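You operate a simulated robot arm through the tools that you are given. There is no shell and no other tool. Be economical: measure what you need, move in short steps, check, and stop when the job is done.

Carry out the task below with a simulated two-armed robot. There is one attempt and no reset: what you move stays moved.

JOB
Move the edge guide to the seam card's margin and clamp it.
Fine: motor off and presser raised first; the yellow screw ends tight and the presser down.

Only the result counts: the job must be done as asked and must still hold three seconds after the hand-in. Knocking over, shifting, dropping, spilling or breaking anything else fails it.

ROBOT AND FRAMES
Two 7-joint arms with fingered hands on one trunk, on a base that drives. Base frame: it is fixed to the floor where the robot stands at the start and does not move with it; the origin is under the middle of the robot, x ahead of it, y to its left, z up. Lengths are in m, angles in rad, forces in N, time in s.
The left shoulder is at the start at [0.06, 0.177, 0.975], the right one opposite. With the tool pointing down near the work surface each hand reaches from about 0.38 to 0.96 m from the robot's upright axis, wherever it stands, measured 20 degrees to its own side. Places, roughly: black presser lifter [0.6, 0.8, 1.1]; blue motor switch [0.7, 0, 0.7]; blue stitch dial [0.9, 0.4, 1]; blue tension dial [0.7, 0.6, 1.1]; edge guide [0.7, 0.7, 0.9]; grey pressure dial [0.7, 0.7, 1.3]; seam card [1, 0.1, 0.8]; yellow guide screw [0.8, 0.5, 0.9]. Payload 4 kg a hand.
The TCP of each hand is the grasp point between the finger pads, 0.037 m short of the fingertips. In the tool frame z runs along the fingers and y along their closing line. The gripper opens to 0.124 m. The gripper's body begins 0.043 m behind the TCP. The gripper is a hand of 3 fingers: y runs from the thumb to the fingers, the wrist lies at [-0.015, -0.108, -0.202] in the tool frame, and closing takes about 1.5 s.
Orientation is that of the tool frame in the base frame, as a unit quaternion [x, y, z, w]. With the fingers straight down and the wrist toward the robot, the tool's x, y and z point along [0, 1, 0], [1, 0, 0] and [0, 0, -1] of the base frame.

CONTROLS
- The arms move only by the tool jog_arm. It takes "left_steps", "right_steps" or both (then of equal length, played together; a hand with none holds still); each is a list of rows, each an object of numbers (a shift or turn left out is 0, a gripper value left out holds the last): "tx", "ty", "tz": the shift along the base's x, y, z in m; "rx", "ry", "rz": the turn, a rotation vector about the base's x, y, z in degrees. In form: [{"tx": .., "ty": .., "tz": .., "rx": .., "ry": .., "rz": ..}, ...]. A call has 1 to 20 rows; each row is the pose to reach, as a shift and turn from the pose commanded when the call began. "left_gripper" and "right_gripper" are, for a hand that has rows, the closure, from 0 (fully open) to 1 (shut), set as the call begins (left out, the last holds). Rows are played at 5 a second. More than 0.05 m and 0.15 rad between two rows, or a gripper value outside its range, and nothing of the call is played. A pose out of reach is approached as far as the arm can. The call stops where the force on the tool passes 40 N (or 10 N more than at its start, if that is more) or the arm is blocked; 0.2 s more then pass. The fingers move at their own pace (about 0.072 m/s each) and stop on an object; they squeeze with about 21 N. The grip force told is the motor's: it shows also when the fingers shut on nothing. Time passes only in rows, and 0.2 s behind the last, so rows that repeat a pose let the fingers close. The reply holds the time, the measured pose of the TCP, the force on the tool along the base axes, the opening and the grip force, in the units named above and with some noise, with the torque about the TCP (base axes, N m) and any sound that the robot's microphone picked up, and new pictures: "pictures" is both (left out), scene, wrist or none (wrist: the cameras of the hands that moved).
- Cameras (640 x 400 px; columns grow to the right, rows downward): "scene" is now at [0.0421, 0.0402, 1.6228]; the picture's right is [0.50, -0.86, 0.00], its down [-0.60, -0.35, -0.72] and it looks along [0.63, 0.36, -0.69] (base axes); focal length 263 px, centre (320, 200). "left" rides on the left gripper at [-0.064, -0.076, -0.137] in its tool frame; the picture's right is [-0.84, -0.26, 0.48], its down [0.48, -0.76, 0.43] and it looks along [0.26, 0.60, 0.76] (tool axes); focal length 256 px, centre (320, 200). "right" rides on the right gripper at [0.064, -0.076, -0.137] in its tool frame; the picture's right is [-0.84, 0.26, -0.48], its down [-0.48, -0.76, 0.43] and it looks along [-0.26, 0.60, 0.76] (tool axes); focal length 256 px, centre (320, 200). There is no depth. A picture from a camera that has moved, and an enlarged one, comes with that camera's place and axes in the base frame and with its lens.
- slide_trunk(by): slides the trunk up (or, below 0, down) by that many m; the arms and the scene camera ride with it, the base frame stays. It gives what a move gives, with no picture.
- steer(legs): drives the robot by 1 to 6 legs, each [ahead, left, turn to the left] in m, m and rad, along the robot's own axes; the way and the turn of a leg run together, so that a leg with both is an arc; at most 1.5 m and 3.142 rad a leg. The arms and the cameras ride along, it lands a little off, and it stops where it bumps. It gives what a move gives, and a new picture of the scene camera.
- curl_fingers(index, middle, thumb_bend, thumb_turn, hand): sets how far each is bent, from 0 (flat) to 1 (curled in); at 0.3 the hand is open as for a grip, at 0.7 the pads meet at the TCP. One left out holds its place. A second passes; each finger stops where it meets its share of the squeeze, and holds until it gets a number again. A gripper value or a shape takes the hand back. It gives what a move gives, with no picture; readings hold the bend of each and the force on the fingers (four entries, about 0 where the hand has none), thumb and palm. thumb_turn goes from beside the hand (0) to across from the fingers (1), as for a grip.
- set_grasp(shape, hand): the hand has 3 fingers and takes this shape, open, in about a second: jaw (thumb against the fingers, like two jaws); tri (thumb and two fingers); tip (a fingertip pinch); poke (one finger out to press); point (the index stretched); flat (the hand flat); cup (the hand cupped); fist (a fist). The gripper value then closes the fingers along that shape, each until it touches; the sizes above hold for jaw. It gives what a move gives, with no picture.
- aim_head(pan, tilt): turns the head with the scene camera to pan (to the left, within 1.501 rad either way) and tilt (down, from -0.506 to 1.204), counted from straight ahead of the robot. It gives what a move gives, and a new picture of the scene camera.
- enlarge(camera, box): a new picture of the part [left, top, right, bottom] of that camera's present view, enlarged. No time passes.
- sign_off(): hands the job in; it is judged then, once.

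Work in short steps. Places have to be worked out from the pictures, the camera data and where the tool is seen: move nearer, look again, correct. Check each grasp and each placing, and mend what went wrong. You have 120 turns and 260 pictures in all, those below and enlarged ones among them. Open the grippers and draw the arms clear of the work before you hand the job in, unless the task says otherwise; then end with one line.

The tools are called after ">>>" as a command line: name --argument value ..., lists and objects as JSON in quotes. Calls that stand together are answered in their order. jog_arm: Moves the arms, as the interface text tells. Its arguments: {"type":"object","properties":{"left_steps":{"type":"array"},"left_gripper":{"type":"number"},"right_steps":{"type":"array"},"right_gripper":{"type":"number"},"pictures":{"type":"string","enum":["both","scene","wrist","none"]}},"required":[]} The other tools are called the same way: slide_trunk (by) slides the trunk up or down; set_grasp (shape, hand) gives the hand a shape; curl_fingers (index, middle, thumb_bend, thumb_turn, hand) moves the fingers one by one; steer (legs) drives the base; aim_head (pan, tilt) turns the head that bears the scene camera; enlarge (camera, box) takes an enlarged picture of a part of a camera's view; sign_off () hands the job in.

At the start:

```text
t: 0.0
left_eef_pos: [0.4091, 0.483, 1.3258]
left_ee_rot: [0.707, 0.708, 0.0, 0.001]
left_force: [0.3, -0.5, -0.5]
left_wrist_torque: [-0.01, 0.03, 0.0]
left_width: 0.1237
left_gripper_force: 0.1
left_shape: jaw
left_bend: [0.3, 0.3, 0.3, 0.98]
left_finger forces: [0.1, 0.1, 0.0, 0.0, 0.0, 0.1]
right_eef_pos: [0.5174, 0.0586, 1.2546]
right_ee_rot: [0.707, 0.707, 0.0, -0.001]
right_force: [0.6, -1.0, -0.7]
right_wrist_torque: [0.01, 0.01, 0.01]
right_width: 0.1237
right_gripper_force: 0.0
right_shape: jaw
right_bend: [0.3, 0.3, 0.3, 0.98]
right_finger forces: [0.0, 0.0, 0.1, 0.0, 0.1, 0.0]
trunk travel left (down, up): [-0.5, 0.09]
robot x, y, heading: [-0.0014, -0.0004, 0.004]
head pan, tilt: [0.525, 0.761]
```

scene: 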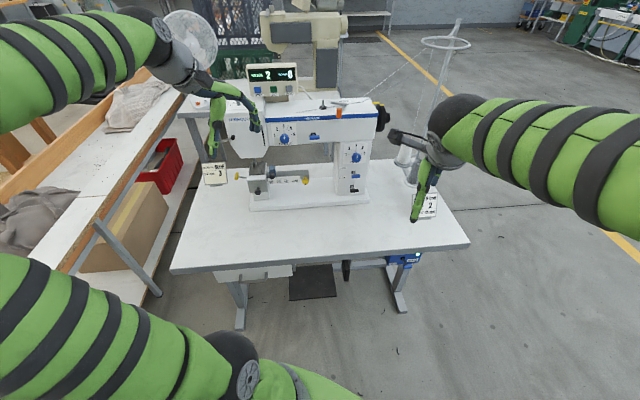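
right: 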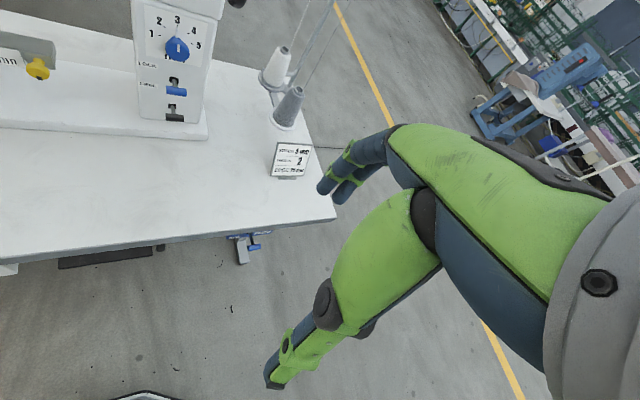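
left: 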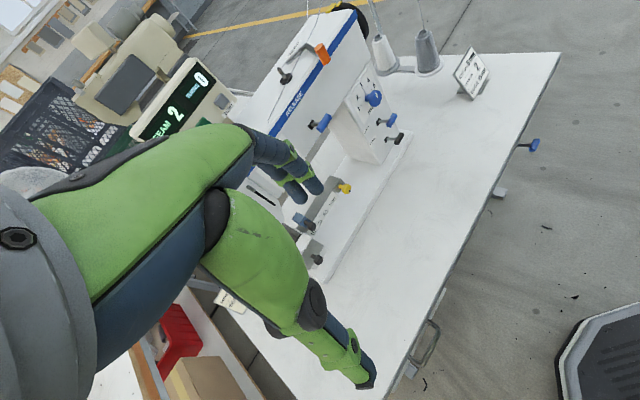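

The scene shows a sewing machine with display, cards, guide and dials. I enlarge the key parts first.

>>> enlarge --camera "scene" --box '[190, 50, 400, 215]'

>>> enlarge --camera "right" --box '[230, 120, 330, 190]'

>>> enlarge --camera "left" --box '[260, 20, 560, 300]'

>>> enlarge --camera "scene" --box '[195, 150, 315, 215]'

>>> enlarge --camera "scene" --box '[370, 240, 440, 290]'

```text
2.42 times, centred on (295, 132) of scene
camera zoom: at [0.0421, 0.0402, 1.6228], right [0.5, -0.86, 0.0], down [-0.6, -0.35, -0.72], along [0.63, 0.36, -0.69], focal length 638 px, centre (381, 364)
```

zoom: 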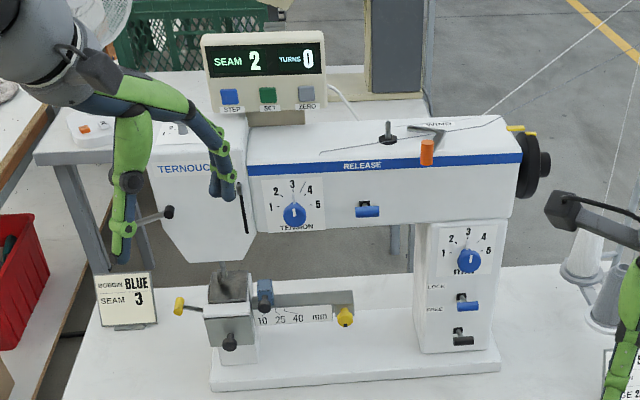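

```text
5.71 times, centred on (280, 155) of right
camera zoom: at [0.4411, 0.1217, 1.3913], right [0.26, -0.84, 0.48], down [-0.76, -0.48, -0.43], along [0.6, -0.26, -0.76], focal length 1463 px, centre (549, 457)
```

zoom: 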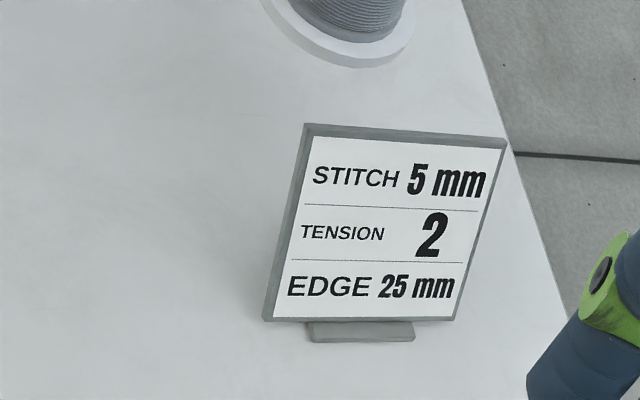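

```text
1.43 times, centred on (410, 160) of left
camera zoom: at [0.3325, 0.4208, 1.4637], right [-0.26, -0.84, -0.48], down [-0.76, 0.48, -0.43], along [0.6, 0.26, -0.76], focal length 366 px, centre (191, 257)
```

zoom: 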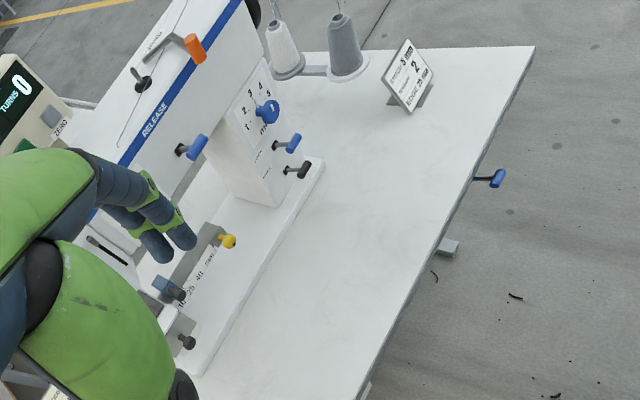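

```text
5.33 times, centred on (255, 182) of scene
camera zoom: at [0.0421, 0.0402, 1.6228], right [0.5, -0.86, 0.0], down [-0.6, -0.35, -0.72], along [0.63, 0.36, -0.69], focal length 1402 px, centre (667, 293)
```

zoom: 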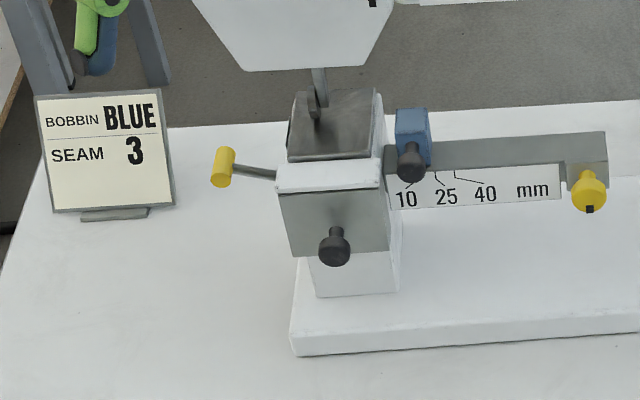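

```text
8.00 times, centred on (405, 265) of scene
camera zoom: at [0.0421, 0.0402, 1.6228], right [0.5, -0.86, 0.0], down [-0.6, -0.35, -0.72], along [0.63, 0.36, -0.69], focal length 2104 px, centre (-360, -320)
```

zoom: 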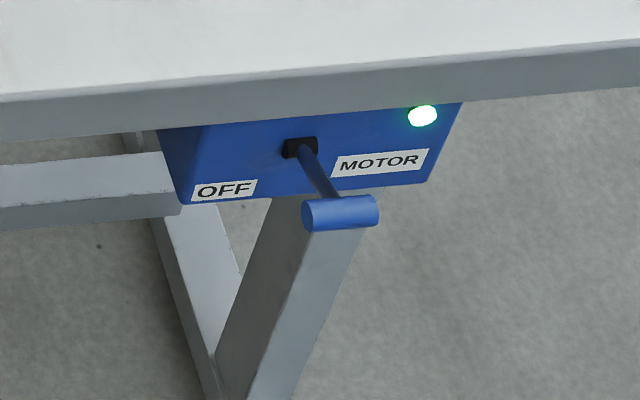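

The edge on the seam card is 25 mm; the motor light is on. The machine seems turned about 36° left, so I turn the robot to face it squarely.

>>> steer --legs '[[0, 0, 0.62]]'

>>> aim_head --pan -0.3 --tilt 0.8

```text
t: 2.1
left_eef_pos: [0.0495, 0.6316, 1.325]
left_ee_rot: [0.456, 0.89, 0.001, 0.0]
left_force: [0.5, -0.1, -0.1]
left_wrist_torque: [0.04, 0.01, 0.0]
left_width: 0.1237
left_gripper_force: 0.0
left_shape: jaw
left_bend: [0.3, 0.3, 0.3, 0.98]
left_finger forces: [0.0, 0.1, 0.0, 0.1, 0.0, 0.1]
right_eef_pos: [0.3856, 0.3488, 1.2552]
right_ee_rot: [0.456, 0.89, -0.001, 0.0]
right_force: [0.0, -0.2, 0.2]
right_wrist_torque: [0.0, 0.02, 0.01]
right_width: 0.1235
right_gripper_force: 0.0
right_shape: jaw
right_bend: [0.3, 0.3, 0.3, 0.98]
right_finger forces: [0.0, 0.0, 0.1, 0.0, 0.0, 0.1]
trunk travel left (down, up): [-0.5, 0.09]
robot x, y, heading: [-0.0012, 0.0035, 0.625]
head pan, tilt: [0.525, 0.761]
camera scene: at [0.0098, 0.0566, 1.6228], right [0.91, -0.41, 0.0], down [-0.28, -0.63, -0.72], along [0.3, 0.66, -0.69], focal length 263 px, centre (320, 200)
```

scene: 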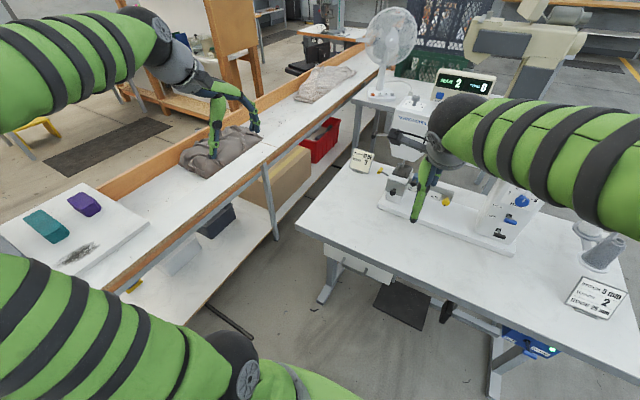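

```text
t: 3.2
left_eef_pos: [0.0502, 0.6323, 1.3258]
left_ee_rot: [0.457, 0.89, 0.0, 0.0]
left_force: [-0.5, 0.1, 0.4]
left_wrist_torque: [-0.02, -0.02, 0.0]
left_width: 0.1233
left_gripper_force: 0.0
left_shape: jaw
left_bend: [0.3, 0.3, 0.3, 0.98]
left_finger forces: [0.0, 0.1, 0.0, 0.0, 0.0, 0.0]
right_eef_pos: [0.3853, 0.3482, 1.255]
right_ee_rot: [0.456, 0.89, 0.0, 0.0]
right_force: [0.4, 0.0, -0.5]
right_wrist_torque: [0.0, 0.0, -0.01]
right_width: 0.1238
right_gripper_force: 0.0
right_shape: jaw
right_bend: [0.3, 0.3, 0.3, 0.98]
right_finger forces: [0.0, 0.1, 0.1, 0.0, 0.1, 0.0]
trunk travel left (down, up): [-0.5, 0.09]
robot x, y, heading: [-0.0033, -0.0002, 0.625]
head pan, tilt: [-0.3, 0.799]
camera scene: at [0.0528, 0.007, 1.6196], right [0.32, -0.95, 0.0], down [-0.68, -0.23, -0.7], along [0.66, 0.22, -0.72], focal length 263 px, centre (320, 200)
```

scene: 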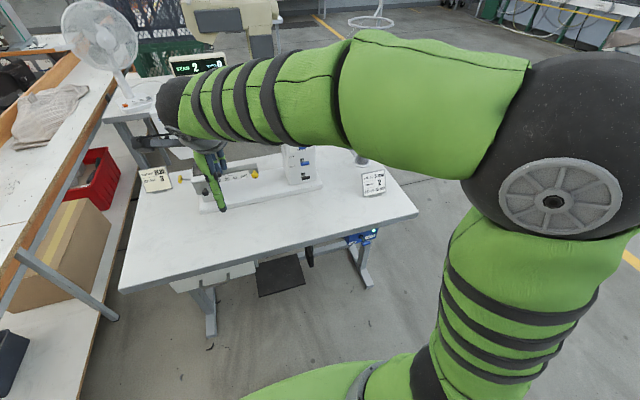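

The table edge is parallel to my new facing (heading 0.63), about 0.63 m ahead. I move the right hand over toward the motor switch to view it closely.

>>> jog_arm --right_steps '[{"tx": 0.02, "ty": -0.035, "tz": -0.02}, {"tx": 0.04, "ty": -0.07, "tz": -0.04}, {"tx": 0.06, "ty": -0.105, "tz": -0.06}, {"tx": 0.08, "ty": -0.14, "tz": -0.08}, {"tx": 0.1, "ty": -0.175, "tz": -0.1}, {"tx": 0.12, "ty": -0.21, "tz": -0.12}, {"tx": 0.14, "ty": -0.245, "tz": -0.14}, {"tx": 0.16, "ty": -0.28, "tz": -0.16}, {"tx": 0.18, "ty": -0.315, "tz": -0.18}, {"tx": 0.193, "ty": -0.354, "tz": -0.2}]' --pictures "both"

```text
t: 5.5
left_eef_pos: [0.05, 0.6311, 1.3252]
left_ee_rot: [0.456, 0.89, 0.0, 0.0]
left_force: [-0.4, 0.0, 0.4]
left_wrist_torque: [0.0, 0.02, 0.0]
left_width: 0.1236
left_gripper_force: 0.0
left_shape: jaw
left_bend: [0.3, 0.3, 0.3, 0.98]
left_finger forces: [0.0, 0.0, 0.1, 0.1, 0.0, 0.0]
right_eef_pos: [0.5777, -0.0058, 1.0546]
right_ee_rot: [0.456, 0.89, 0.0, 0.0]
right_force: [0.2, 0.6, -0.2]
right_wrist_torque: [0.01, -0.01, -0.04]
right_width: 0.1236
right_gripper_force: 0.1
right_shape: jaw
right_bend: [0.3, 0.3, 0.3, 0.98]
right_finger forces: [0.0, 0.1, 0.0, 0.0, 0.0, 0.0]
trunk travel left (down, up): [-0.5, 0.09]
robot x, y, heading: [0.0002, 0.0002, 0.623]
head pan, tilt: [-0.3, 0.799]
camera scene: at [0.0531, 0.0063, 1.6196], right [0.32, -0.95, 0.0], down [-0.68, -0.23, -0.7], along [0.66, 0.22, -0.72], focal length 263 px, centre (320, 200)
camera right: at [0.4793, 0.0014, 1.1908], right [0.7, -0.53, 0.48], down [-0.34, -0.84, -0.44], along [0.63, 0.14, -0.76], focal length 256 px, centre (320, 200)
```

scene: 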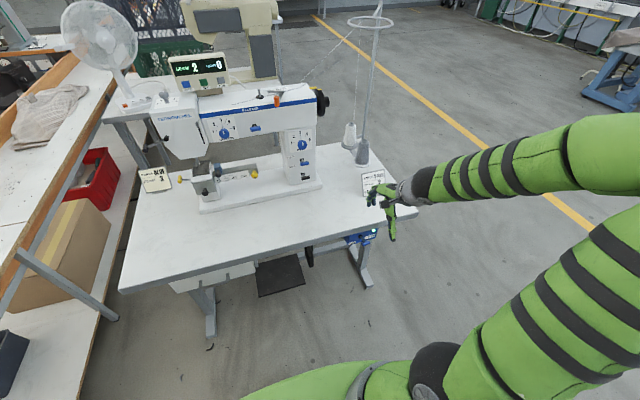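
right: 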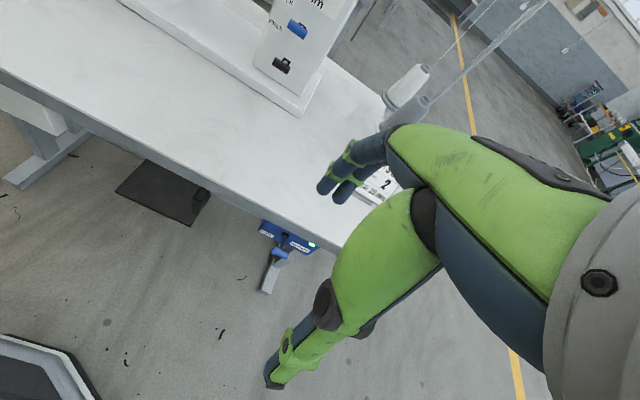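

>>> enlarge --camera "right" --box '[240, 200, 340, 265]'

>>> enlarge --camera "scene" --box '[330, 215, 390, 255]'

>>> enlarge --camera "scene" --box '[130, 100, 270, 200]'

```text
6.15 times, centred on (290, 232) of right
camera zoom: at [0.4793, 0.0014, 1.1908], right [0.7, -0.53, 0.48], down [-0.34, -0.84, -0.44], along [0.63, 0.14, -0.76], focal length 1575 px, centre (505, 0)
```

zoom: 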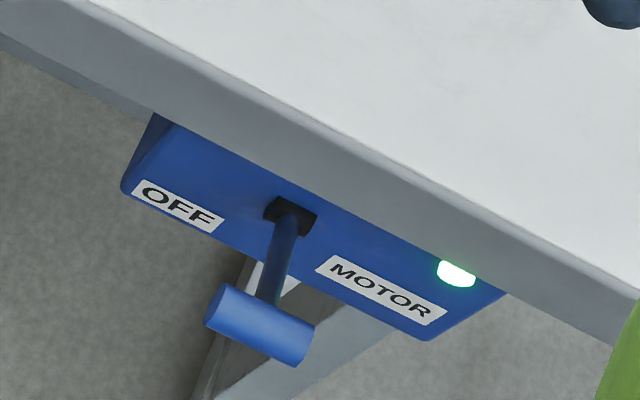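

```text
10.00 times, centred on (360, 235) of scene
camera zoom: at [0.0531, 0.0063, 1.6196], right [0.32, -0.95, 0.0], down [-0.68, -0.23, -0.7], along [0.66, 0.22, -0.72], focal length 2630 px, centre (-80, -150)
```

zoom: 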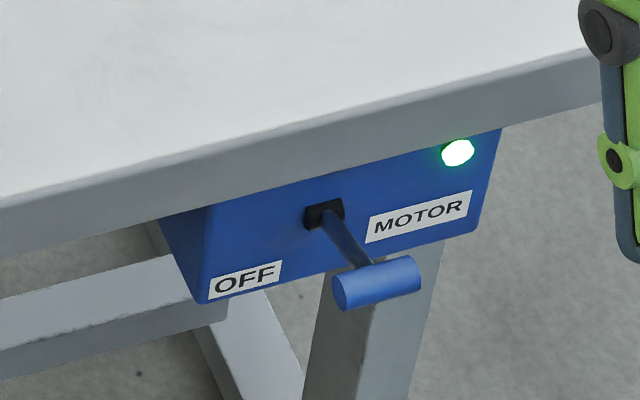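

```text
4.00 times, centred on (200, 150) of scene
camera zoom: at [0.0531, 0.0063, 1.6196], right [0.32, -0.95, 0.0], down [-0.68, -0.23, -0.7], along [0.66, 0.22, -0.72], focal length 1052 px, centre (800, 400)
```

zoom: 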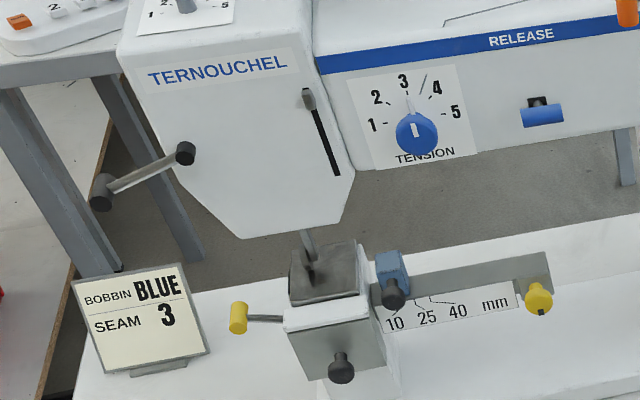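

Triangulated: motor handle at about (0.72, 0.026, 0.70), its pivot at z 0.678 behind it, so the lever is up = on and must go down. I close the right fingers, tilt them forward and come above the handle.

>>> jog_arm --right_steps '[{"tx": 0.025, "ty": 0.004, "tz": -0.047, "rx": 4, "ry": -5.6}, {"tx": 0.05, "ty": 0.008, "tz": -0.085, "rx": 8, "ry": -11.2}, {"tx": 0.075, "ty": 0.012, "tz": -0.12, "rx": 12, "ry": -16.8}, {"tx": 0.1, "ty": 0.016, "tz": -0.155, "rx": 16, "ry": -22.4}, {"tx": 0.1267, "ty": 0.0197, "tz": -0.19, "rx": 20.4, "ry": -28.4}, {"tx": 0.1267, "ty": 0.0197, "tz": -0.235, "rx": 20.4, "ry": -28.4}]' --right_gripper 1

```text
refused: row 1 steps farther than a row can; nothing moved
```

Row 1 was slightly too long; I shorten it.

>>> jog_arm --right_steps '[{"tx": 0.025, "ty": 0.004, "tz": -0.04, "rx": 4, "ry": -5.6}, {"tx": 0.05, "ty": 0.008, "tz": -0.08, "rx": 8, "ry": -11.2}, {"tx": 0.075, "ty": 0.012, "tz": -0.118, "rx": 12, "ry": -16.8}, {"tx": 0.1, "ty": 0.016, "tz": -0.155, "rx": 16, "ry": -22.4}, {"tx": 0.1267, "ty": 0.0197, "tz": -0.19, "rx": 20.4, "ry": -28.4}, {"tx": 0.1267, "ty": 0.0197, "tz": -0.235, "rx": 20.4, "ry": -28.4}]' --right_gripper 1

>>> enlarge --camera "scene" --box '[320, 190, 416, 250]'

```text
t: 7.0
left_eef_pos: [0.0482, 0.6316, 1.3258]
left_ee_rot: [0.456, 0.89, 0.001, 0.0]
left_force: [0.4, 0.7, -1.1]
left_wrist_torque: [-0.05, -0.06, -0.04]
left_width: 0.1237
left_gripper_force: 0.0
left_shape: jaw
left_bend: [0.3, 0.3, 0.3, 0.98]
left_finger forces: [0.0, 0.0, 0.0, 0.0, 0.0, 0.0]
right_eef_pos: [0.7675, -0.0328, 0.9228]
right_ee_rot: [0.278, 0.886, 0.128, 0.348]
right_force: [-0.5, 0.5, -0.4]
right_wrist_torque: [-0.02, 0.02, -0.02]
right_width: 0.0
right_gripper_force: 20.7
right_shape: jaw
right_bend: [0.7, 0.7, 0.71, 1.0]
right_finger forces: [0.0, 0.0, 0.1, 0.0, 0.0, 0.0]
right hand out of reach, approached as far as the arm can: row 1
trunk travel left (down, up): [-0.5, 0.09]
robot x, y, heading: [-0.0015, -0.0022, 0.628]
head pan, tilt: [-0.3, 0.799]
stopped in row 6 (right hand): the arm was blocked; the commanded pose is now the measured one
camera scene: at [0.0519, 0.0073, 1.6199], right [0.32, -0.95, 0.0], down [-0.68, -0.23, -0.7], along [0.66, 0.22, -0.72], focal length 263 px, centre (320, 200)
camera right: at [0.6048, -0.0628, 0.9561], right [0.28, -0.29, 0.91], down [0.28, -0.88, -0.37], along [0.92, 0.36, -0.16], focal length 256 px, centre (320, 200)
```

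scene: 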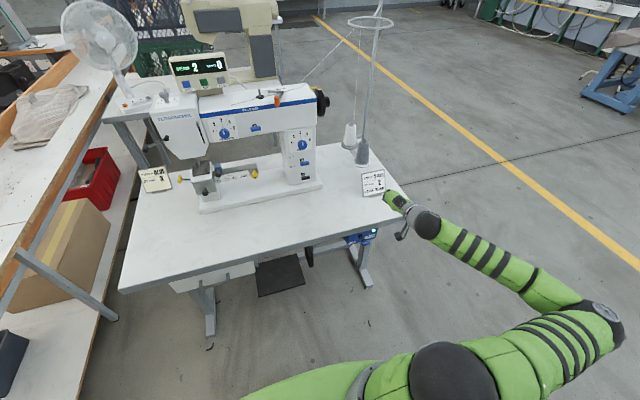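
right: 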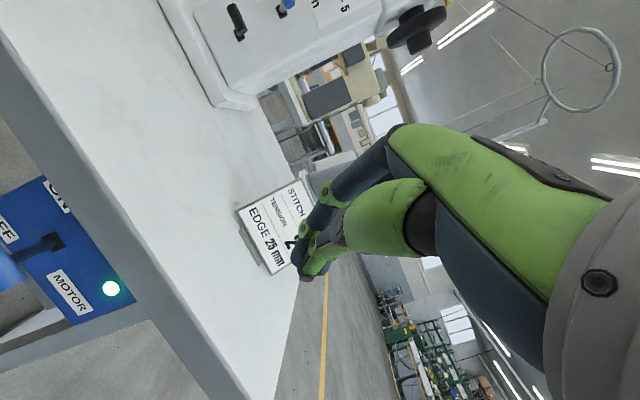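

```text
6.67 times, centred on (368, 220) of scene
camera zoom: at [0.0519, 0.0073, 1.6199], right [0.32, -0.95, 0.0], down [-0.68, -0.23, -0.7], along [0.66, 0.22, -0.72], focal length 1753 px, centre (0, 67)
```

zoom: 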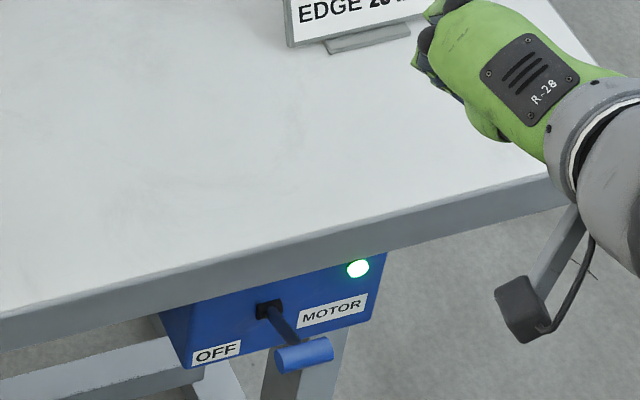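

The arm stalled at a joint limit with the hand farther ahead than asked (nothing touched). The switch is too close for this tilt, so I back the robot off 0.25 m.

>>> steer --legs '[[-0.25, 0, 0]]'

```text
t: 8.8
left_eef_pos: [-0.1335, 0.5051, 1.3267]
left_ee_rot: [0.453, 0.891, 0.001, 0.001]
left_force: [0.5, -0.7, 0.0]
left_wrist_torque: [0.02, 0.01, 0.01]
left_width: 0.1238
left_gripper_force: 0.2
left_shape: jaw
left_bend: [0.3, 0.3, 0.3, 0.98]
left_finger forces: [0.1, 0.0, 0.0, 0.0, 0.0, 0.1]
right_eef_pos: [0.5899, -0.1569, 0.921]
right_ee_rot: [0.277, 0.887, 0.127, 0.347]
right_force: [-0.1, -0.5, 0.4]
right_wrist_torque: [0.0, 0.01, -0.01]
right_width: 0.0002
right_gripper_force: 20.9
right_shape: jaw
right_bend: [0.7, 0.7, 0.71, 1.0]
right_finger forces: [0.1, 0.0, 0.0, 0.0, 0.1, 0.0]
trunk travel left (down, up): [-0.5, 0.09]
robot x, y, heading: [-0.175, -0.1264, 0.632]
head pan, tilt: [-0.3, 0.799]
stopped in leg 1: the robot was blocked; the commanded pose is now the measured one
camera scene: at [-0.125, -0.1194, 1.6196], right [0.32, -0.95, 0.0], down [-0.68, -0.23, -0.7], along [0.66, 0.23, -0.72], focal length 263 px, centre (320, 200)
```

scene: 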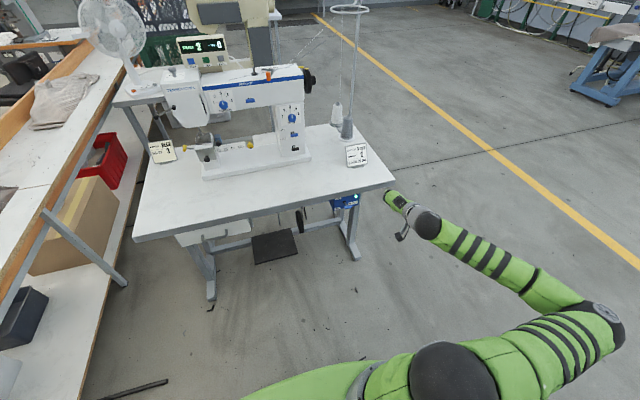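

The base stopped about 0.215 m back, which is enough room. Now I straighten the right hand's orientation and bring its closed tips above the handle.

>>> jog_arm --right_steps '[{"tx": 0.019, "ty": 0.0287, "tz": -0.02, "rx": 4.7, "ry": 3, "rz": -1.4}, {"tx": 0.038, "ty": 0.0573, "tz": -0.04, "rx": 9.4, "ry": 6, "rz": -2.75}, {"tx": 0.057, "ty": 0.086, "tz": -0.06, "rx": 14.05, "ry": 9, "rz": -4.1}, {"tx": 0.076, "ty": 0.1147, "tz": -0.08, "rx": 18.7, "ry": 12, "rz": -5.5}, {"tx": 0.095, "ty": 0.1433, "tz": -0.1, "rx": 23.4, "ry": 15, "rz": -6.9}, {"tx": 0.114, "ty": 0.172, "tz": -0.121, "rx": 28.1, "ry": 18, "rz": -8.25}]'

>>> enlarge --camera "scene" --box '[300, 160, 396, 220]'

```text
t: 10.2
left_eef_pos: [-0.1346, 0.5064, 1.3273]
left_ee_rot: [0.453, 0.891, 0.002, 0.0]
left_force: [-0.4, 0.2, 0.4]
left_wrist_torque: [0.0, -0.02, -0.01]
left_width: 0.1238
left_gripper_force: 0.2
left_shape: jaw
left_bend: [0.3, 0.3, 0.3, 0.98]
left_finger forces: [0.0, 0.1, 0.1, 0.0, 0.1, 0.0]
right_eef_pos: [0.7046, 0.0136, 0.799]
right_ee_rot: [0.432, 0.85, 0.268, 0.134]
right_force: [-0.2, 0.5, -0.4]
right_wrist_torque: [-0.03, -0.02, 0.05]
right_width: 0.0002
right_gripper_force: 21.1
right_shape: jaw
right_bend: [0.7, 0.7, 0.71, 1.0]
right_finger forces: [0.1, 0.0, 0.0, 0.0, 0.1, 0.0]
trunk travel left (down, up): [-0.5, 0.09]
robot x, y, heading: [-0.1803, -0.1242, 0.629]
head pan, tilt: [-0.3, 0.799]
camera scene: at [-0.1251, -0.1191, 1.6196], right [0.32, -0.95, 0.0], down [-0.68, -0.23, -0.7], along [0.66, 0.22, -0.72], focal length 263 px, centre (320, 200)
camera right: at [0.5537, -0.0172, 0.8686], right [0.44, -0.72, 0.54], down [-0.02, -0.61, -0.79], along [0.9, 0.34, -0.28], focal length 256 px, centre (320, 200)
```

scene: 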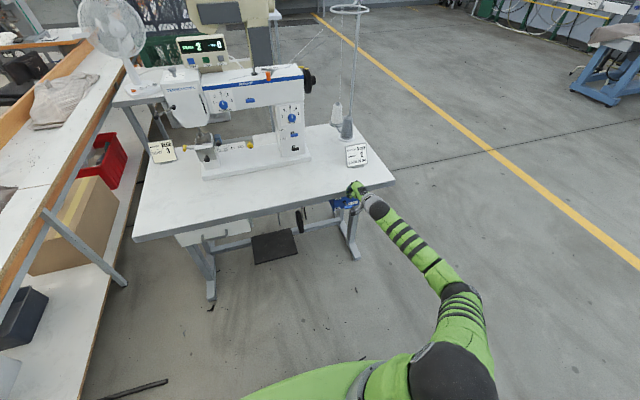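
right: 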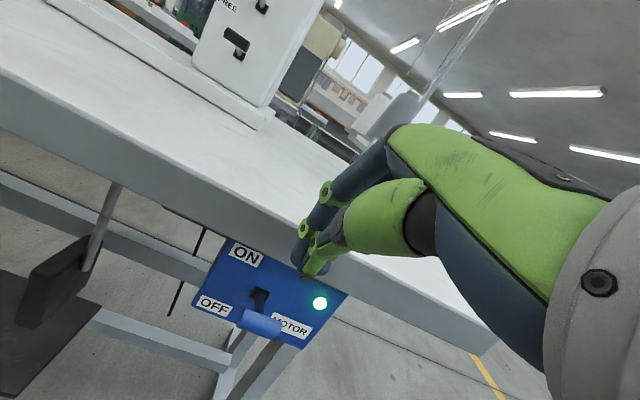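

```text
6.67 times, centred on (348, 190) of scene
camera zoom: at [-0.1251, -0.1191, 1.6196], right [0.32, -0.95, 0.0], down [-0.68, -0.23, -0.7], along [0.66, 0.22, -0.72], focal length 1753 px, centre (133, 267)
```

zoom: 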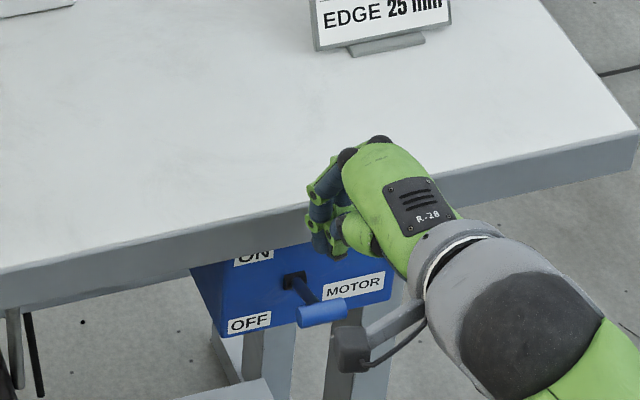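

Handle position is confirmed at (0.722, 0.028, 0.70), directly beneath the tips. I press straight down.

>>> jog_arm --right_steps '[{"tz": -0.03}, {"tz": -0.055}, {"tz": -0.07}, {"tz": -0.085}, {"tz": -0.1}, {"tz": -0.112}]'

>>> enlarge --camera "scene" --box '[300, 160, 396, 220]'

```text
t: 11.7
left_eef_pos: [-0.137, 0.5038, 1.3284]
left_ee_rot: [0.453, 0.892, 0.004, 0.0]
left_force: [0.4, 0.5, -0.2]
left_wrist_torque: [0.02, 0.0, 0.01]
left_width: 0.1239
left_gripper_force: 0.0
left_shape: jaw
left_bend: [0.3, 0.3, 0.3, 0.98]
left_finger forces: [0.0, 0.0, 0.1, 0.0, 0.1, 0.0]
right_eef_pos: [0.7151, 0.009, 0.7062]
right_ee_rot: [0.424, 0.852, 0.277, 0.133]
right_force: [-27.0, -12.3, 24.6]
right_wrist_torque: [-0.3, 0.75, 0.05]
right_width: 0.0002
right_gripper_force: 20.8
right_shape: jaw
right_bend: [0.7, 0.7, 0.7, 1.0]
right_finger forces: [0.0, 0.1, 0.0, 0.0, 60.7, 0.1]
right hand out of reach, approached as far as the arm can: row 4, 5, 6
trunk travel left (down, up): [-0.5, 0.09]
robot x, y, heading: [-0.1771, -0.1303, 0.63]
head pan, tilt: [-0.3, 0.799]
stopped in row 6 (right hand): the force on the tool passed its limit at 45 N (the readings are from after the stop); the commanded pose is now the measured one
camera scene: at [-0.1293, -0.1212, 1.6202], right [0.32, -0.95, 0.0], down [-0.68, -0.23, -0.7], along [0.66, 0.23, -0.71], focal length 263 px, centre (320, 200)
camera right: at [0.5642, -0.0256, 0.7735], right [0.45, -0.71, 0.53], down [0.0, -0.6, -0.8], along [0.89, 0.36, -0.27], focal length 256 px, centre (320, 200)
```

scene: 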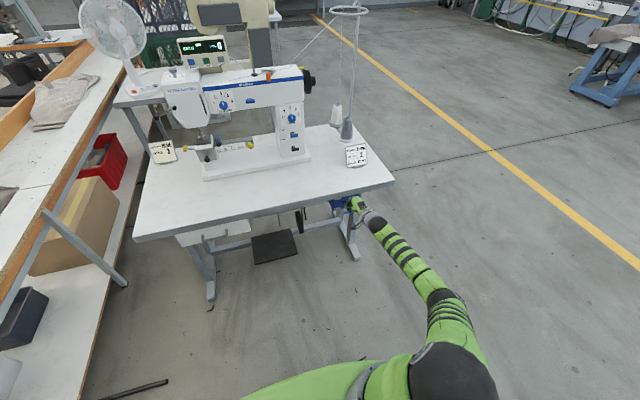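
right: 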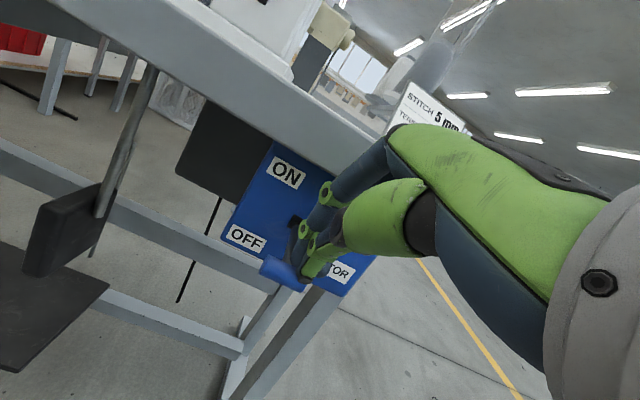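

```text
6.67 times, centred on (348, 190) of scene
camera zoom: at [-0.1293, -0.1212, 1.6202], right [0.32, -0.95, 0.0], down [-0.68, -0.23, -0.7], along [0.66, 0.23, -0.71], focal length 1753 px, centre (133, 267)
```

zoom: 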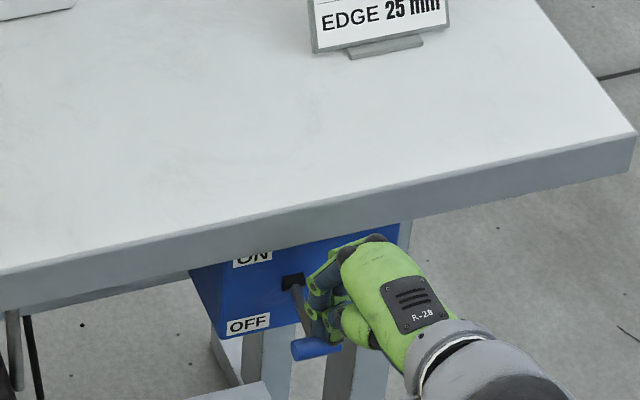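

The lever moved downward under the finger. I lift off and back to see whether the light went out.

>>> jog_arm --right_steps '[{"tz": 0.02}, {"tx": -0.01, "ty": -0.01, "tz": 0.06}, {"tx": -0.04, "ty": -0.03, "tz": 0.09}, {"tx": -0.07, "ty": -0.06, "tz": 0.12}]' --pictures "wrist"

>>> enlarge --camera "scene" --box '[300, 160, 396, 220]'

```text
refused: row 4 steps farther than a row can; nothing moved
```

```text
6.67 times, centred on (348, 190) of scene
camera zoom: at [-0.1293, -0.1212, 1.6202], right [0.32, -0.95, 0.0], down [-0.68, -0.23, -0.7], along [0.66, 0.23, -0.71], focal length 1753 px, centre (133, 267)
```

zoom: 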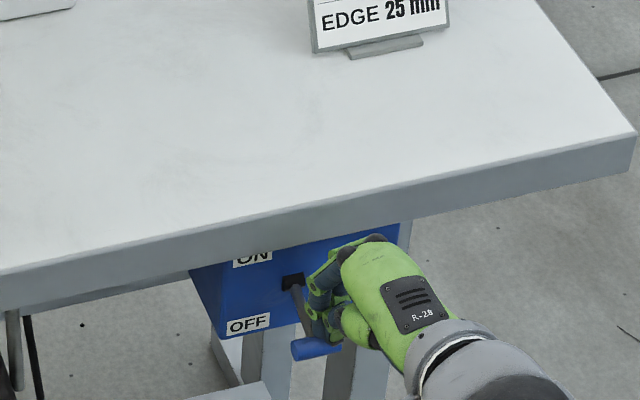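

One row was too long; I retry with shorter rows.

>>> jog_arm --right_steps '[{"tz": 0.02}, {"tx": -0.01, "ty": -0.01, "tz": 0.055}, {"tx": -0.035, "ty": -0.025, "tz": 0.085}, {"tx": -0.06, "ty": -0.045, "tz": 0.11}]' --pictures "wrist"

>>> enlarge --camera "scene" --box '[300, 160, 396, 220]'

```text
t: 12.7
left_eef_pos: [-0.1348, 0.5058, 1.3276]
left_ee_rot: [0.453, 0.892, 0.002, 0.0]
left_force: [-0.2, 0.2, -0.2]
left_wrist_torque: [0.05, -0.01, -0.01]
left_width: 0.1236
left_gripper_force: 0.1
left_shape: jaw
left_bend: [0.3, 0.3, 0.3, 0.98]
left_finger forces: [0.0, 0.0, 0.1, 0.1, 0.0, 0.1]
right_eef_pos: [0.6552, -0.0352, 0.8094]
right_ee_rot: [0.425, 0.853, 0.273, 0.132]
right_force: [-0.7, 0.4, -0.4]
right_wrist_torque: [0.02, 0.0, -0.05]
right_width: 0.0
right_gripper_force: 20.6
right_shape: jaw
right_bend: [0.7, 0.7, 0.7, 1.0]
right_finger forces: [0.1, 0.0, 0.0, 0.1, 0.0, 0.0]
trunk travel left (down, up): [-0.5, 0.09]
robot x, y, heading: [-0.1783, -0.1247, 0.632]
head pan, tilt: [-0.3, 0.799]
camera right: at [0.5051, -0.0701, 0.8782], right [0.45, -0.71, 0.54], down [-0.01, -0.6, -0.8], along [0.89, 0.36, -0.28], focal length 256 px, centre (320, 200)
```

right: 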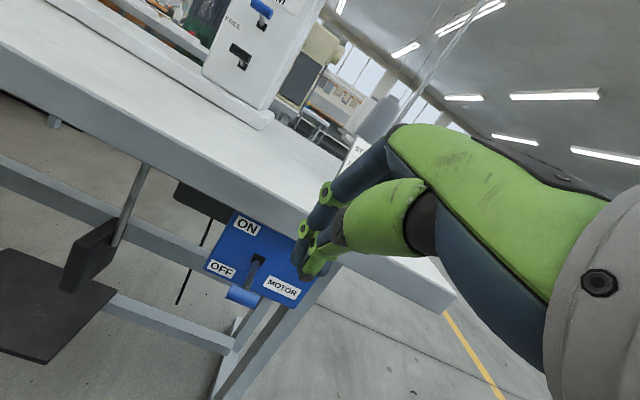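

```text
6.67 times, centred on (348, 190) of scene
camera zoom: at [-0.1256, -0.1199, 1.6196], right [0.32, -0.95, 0.0], down [-0.68, -0.23, -0.7], along [0.66, 0.23, -0.72], focal length 1753 px, centre (133, 267)
```

zoom: 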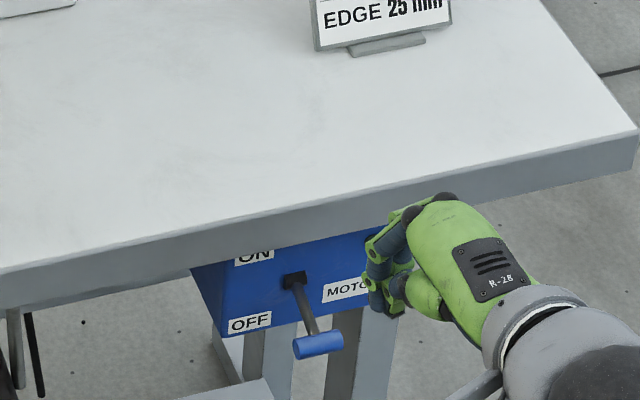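

The lever now points down; the lamp is hidden by the hand. I raise the right hand out of the way and check the lamp.

>>> jog_arm --right_steps '[{"tz": 0.05}, {"tz": 0.1}, {"tz": 0.15}, {"tz": 0.2}, {"tz": 0.25, "tx": -0.01}, {"tz": 0.3, "tx": -0.01}]' --pictures "none"

>>> enlarge --camera "scene" --box '[300, 160, 396, 220]'

```text
refused: row 5 steps farther than a row can; nothing moved
```

```text
6.67 times, centred on (348, 190) of scene
camera zoom: at [-0.1256, -0.1199, 1.6196], right [0.32, -0.95, 0.0], down [-0.68, -0.23, -0.7], along [0.66, 0.23, -0.72], focal length 1753 px, centre (133, 267)
```

zoom: 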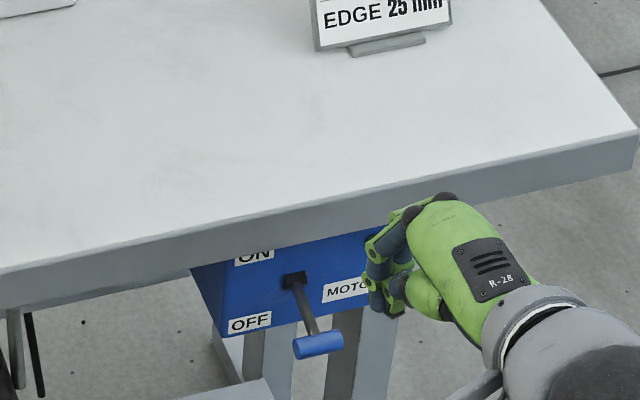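

I keep rows a little under the limit.

>>> jog_arm --right_steps '[{"tz": 0.045}, {"tz": 0.09}, {"tz": 0.135}, {"tz": 0.18}, {"tz": 0.225}, {"tz": 0.27}]' --pictures "none"

```text
t: 14.1
left_eef_pos: [-0.134, 0.506, 1.3269]
left_ee_rot: [0.453, 0.891, 0.001, 0.0]
left_force: [-0.4, 0.4, -0.2]
left_wrist_torque: [-0.01, 0.01, -0.03]
left_width: 0.1238
left_gripper_force: 0.1
left_shape: jaw
left_bend: [0.3, 0.3, 0.3, 0.98]
left_finger forces: [0.0, 0.1, 0.1, 0.0, 0.1, 0.0]
right_eef_pos: [0.6569, -0.0346, 1.0803]
right_ee_rot: [0.425, 0.853, 0.273, 0.132]
right_force: [-0.2, 0.3, 0.4]
right_wrist_torque: [0.02, -0.02, 0.01]
right_width: 0.0
right_gripper_force: 20.8
right_shape: jaw
right_bend: [0.7, 0.7, 0.7, 1.0]
right_finger forces: [0.0, 0.1, 0.0, 0.0, 0.1, 0.0]
trunk travel left (down, up): [-0.5, 0.09]
robot x, y, heading: [-0.1765, -0.1213, 0.632]
head pan, tilt: [-0.3, 0.799]
```

>>> enlarge --camera "scene" --box '[300, 160, 396, 220]'

>>> enlarge --camera "scene" --box '[140, 60, 268, 180]'

>>> enlarge --camera "scene" --box '[180, 120, 268, 175]'

```text
6.67 times, centred on (348, 190) of scene
camera zoom: at [-0.1261, -0.1195, 1.6195], right [0.32, -0.95, 0.0], down [-0.68, -0.23, -0.7], along [0.66, 0.23, -0.72], focal length 1753 px, centre (133, 267)
```

zoom: 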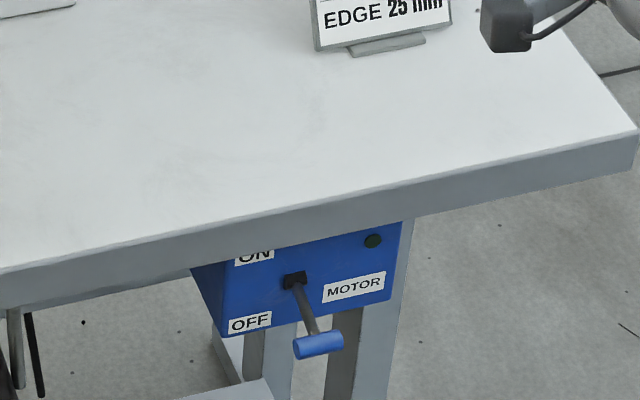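

```text
3.33 times, centred on (204, 120) of scene
camera zoom: at [-0.1261, -0.1195, 1.6195], right [0.32, -0.95, 0.0], down [-0.68, -0.23, -0.7], along [0.66, 0.23, -0.72], focal length 876 px, centre (707, 467)
```

zoom: 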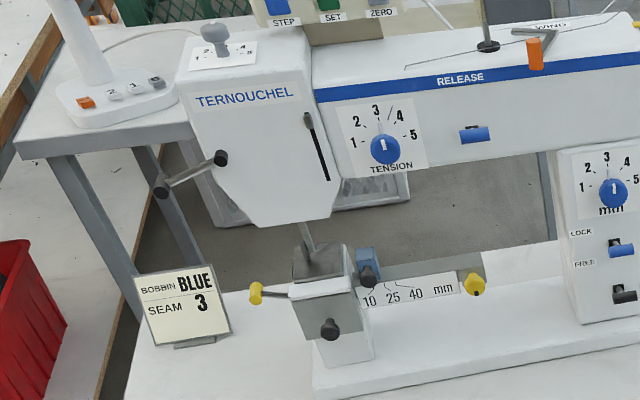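

```text
7.27 times, centred on (224, 148) of scene
camera zoom: at [-0.1261, -0.1195, 1.6195], right [0.32, -0.95, 0.0], down [-0.68, -0.23, -0.7], along [0.66, 0.23, -0.72], focal length 1912 px, centre (1018, 582)
```

zoom: 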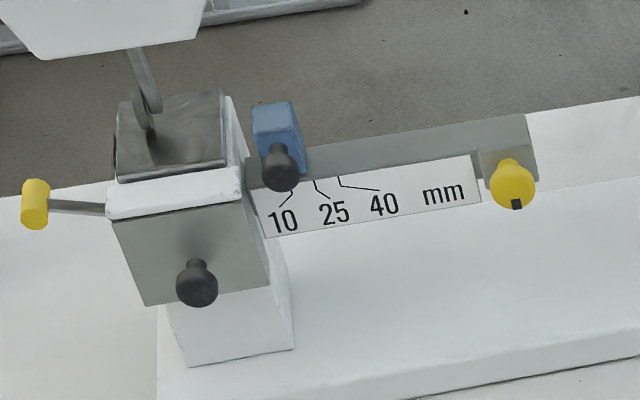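

The lamp is out: motor off. I pull the right hand back a bit, then drive toward the machine.

>>> jog_arm --right_steps '[{"tx": -0.035, "ty": -0.026, "tz": 0.02}, {"tx": -0.07, "ty": -0.052, "tz": 0.04}, {"tx": -0.105, "ty": -0.078, "tz": 0.06}, {"tx": -0.14, "ty": -0.104, "tz": 0.08}]' --pictures "none"

>>> steer --legs '[[0.32, 0, 0]]'

>>> aim_head --pan 0.15 --tilt 0.65

```text
t: 15.1
left_eef_pos: [-0.135, 0.5043, 1.3272]
left_ee_rot: [0.452, 0.892, 0.002, 0.001]
left_force: [0.8, 0.0, -0.3]
left_wrist_torque: [-0.02, 0.0, 0.03]
left_width: 0.1237
left_gripper_force: 0.1
left_shape: jaw
left_bend: [0.3, 0.3, 0.3, 0.98]
left_finger forces: [0.0, 0.0, 0.0, 0.0, 0.0, 0.0]
right_eef_pos: [0.5131, -0.1408, 1.1597]
right_ee_rot: [0.425, 0.853, 0.273, 0.133]
right_force: [0.3, 1.1, 0.1]
right_wrist_torque: [0.03, 0.0, -0.01]
right_width: 0.0
right_gripper_force: 21.2
right_shape: jaw
right_bend: [0.7, 0.7, 0.7, 1.0]
right_finger forces: [0.0, 0.0, 0.1, 0.0, 0.0, 0.0]
trunk travel left (down, up): [-0.5, 0.09]
robot x, y, heading: [-0.1803, -0.1273, 0.628]
head pan, tilt: [-0.3, 0.799]
```

```text
t: 17.2
left_eef_pos: [0.1228, 0.6957, 1.3276]
left_ee_rot: [0.451, 0.892, 0.002, 0.0]
left_force: [0.0, -0.2, -0.4]
left_wrist_torque: [-0.02, 0.04, 0.03]
left_width: 0.1237
left_gripper_force: 0.1
left_shape: jaw
left_bend: [0.3, 0.3, 0.3, 0.98]
left_finger forces: [0.0, 0.0, 0.1, 0.1, 0.0, 0.1]
right_eef_pos: [0.7761, 0.0523, 1.16]
right_ee_rot: [0.424, 0.854, 0.273, 0.132]
right_force: [0.5, 0.2, -0.7]
right_wrist_torque: [0.01, 0.02, 0.03]
right_width: 0.0
right_gripper_force: 20.7
right_shape: jaw
right_bend: [0.7, 0.7, 0.7, 1.0]
right_finger forces: [0.0, 0.0, 0.0, 0.0, 0.0, 0.1]
trunk travel left (down, up): [-0.5, 0.09]
robot x, y, heading: [0.0812, 0.0641, 0.63]
head pan, tilt: [-0.3, 0.799]
camera scene: at [0.1342, 0.07, 1.6196], right [0.33, -0.95, 0.0], down [-0.68, -0.23, -0.7], along [0.66, 0.23, -0.72], focal length 263 px, centre (320, 200)
```

scene: 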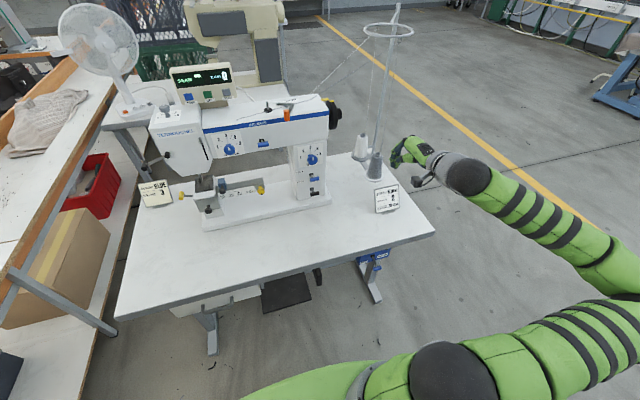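

```text
t: 18.1
left_eef_pos: [0.1229, 0.6945, 1.3281]
left_ee_rot: [0.452, 0.892, 0.001, 0.0]
left_force: [0.3, -1.2, -0.5]
left_wrist_torque: [0.0, -0.03, 0.01]
left_width: 0.1238
left_gripper_force: 0.2
left_shape: jaw
left_bend: [0.3, 0.3, 0.3, 0.98]
left_finger forces: [0.0, 0.1, 0.0, 0.0, 0.1, 0.0]
right_eef_pos: [0.7744, 0.0499, 1.1596]
right_ee_rot: [0.425, 0.853, 0.272, 0.132]
right_force: [-0.3, -0.2, -0.7]
right_wrist_torque: [0.01, -0.01, 0.01]
right_width: 0.0
right_gripper_force: 21.2
right_shape: jaw
right_bend: [0.7, 0.7, 0.7, 1.0]
right_finger forces: [0.1, 0.1, 0.0, 0.0, 0.0, 0.0]
trunk travel left (down, up): [-0.5, 0.09]
robot x, y, heading: [0.0804, 0.065, 0.632]
head pan, tilt: [0.15, 0.649]
camera scene: at [0.1186, 0.1042, 1.6322], right [0.7, -0.71, 0.0], down [-0.43, -0.43, -0.8], along [0.57, 0.56, -0.6], focal length 263 px, centre (320, 200)
```

scene: 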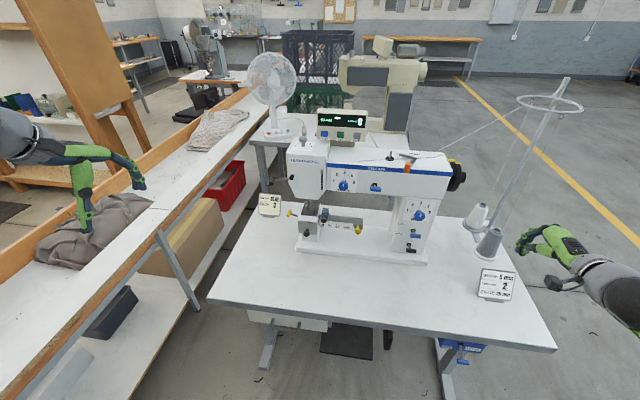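

Now close-ups of the head/lifter and the guide from the new head position.

>>> enlarge --camera "scene" --box '[270, 130, 366, 190]'

>>> enlarge --camera "scene" --box '[285, 195, 373, 250]'

```text
6.67 times, centred on (318, 160) of scene
camera zoom: at [0.1186, 0.1042, 1.6322], right [0.7, -0.71, 0.0], down [-0.43, -0.43, -0.8], along [0.57, 0.56, -0.6], focal length 1753 px, centre (333, 467)
```

zoom: 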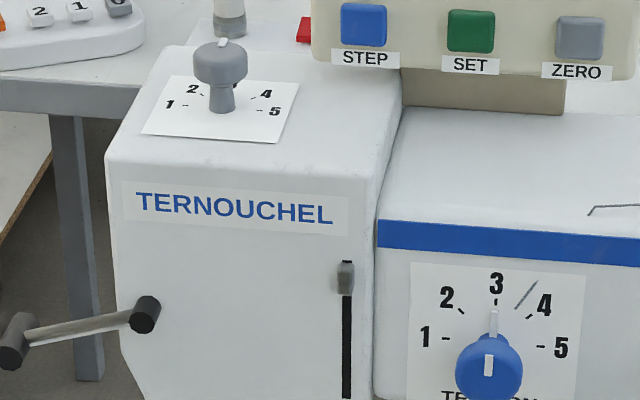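

```text
7.27 times, centred on (329, 222) of scene
camera zoom: at [0.1186, 0.1042, 1.6322], right [0.7, -0.71, 0.0], down [-0.43, -0.43, -0.8], along [0.57, 0.56, -0.6], focal length 1912 px, centre (254, 36)
```

zoom: 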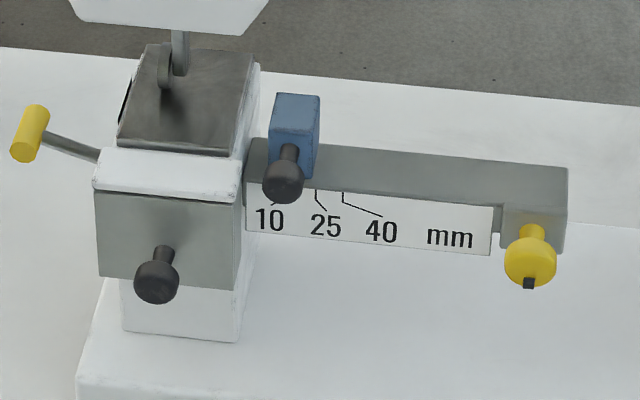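

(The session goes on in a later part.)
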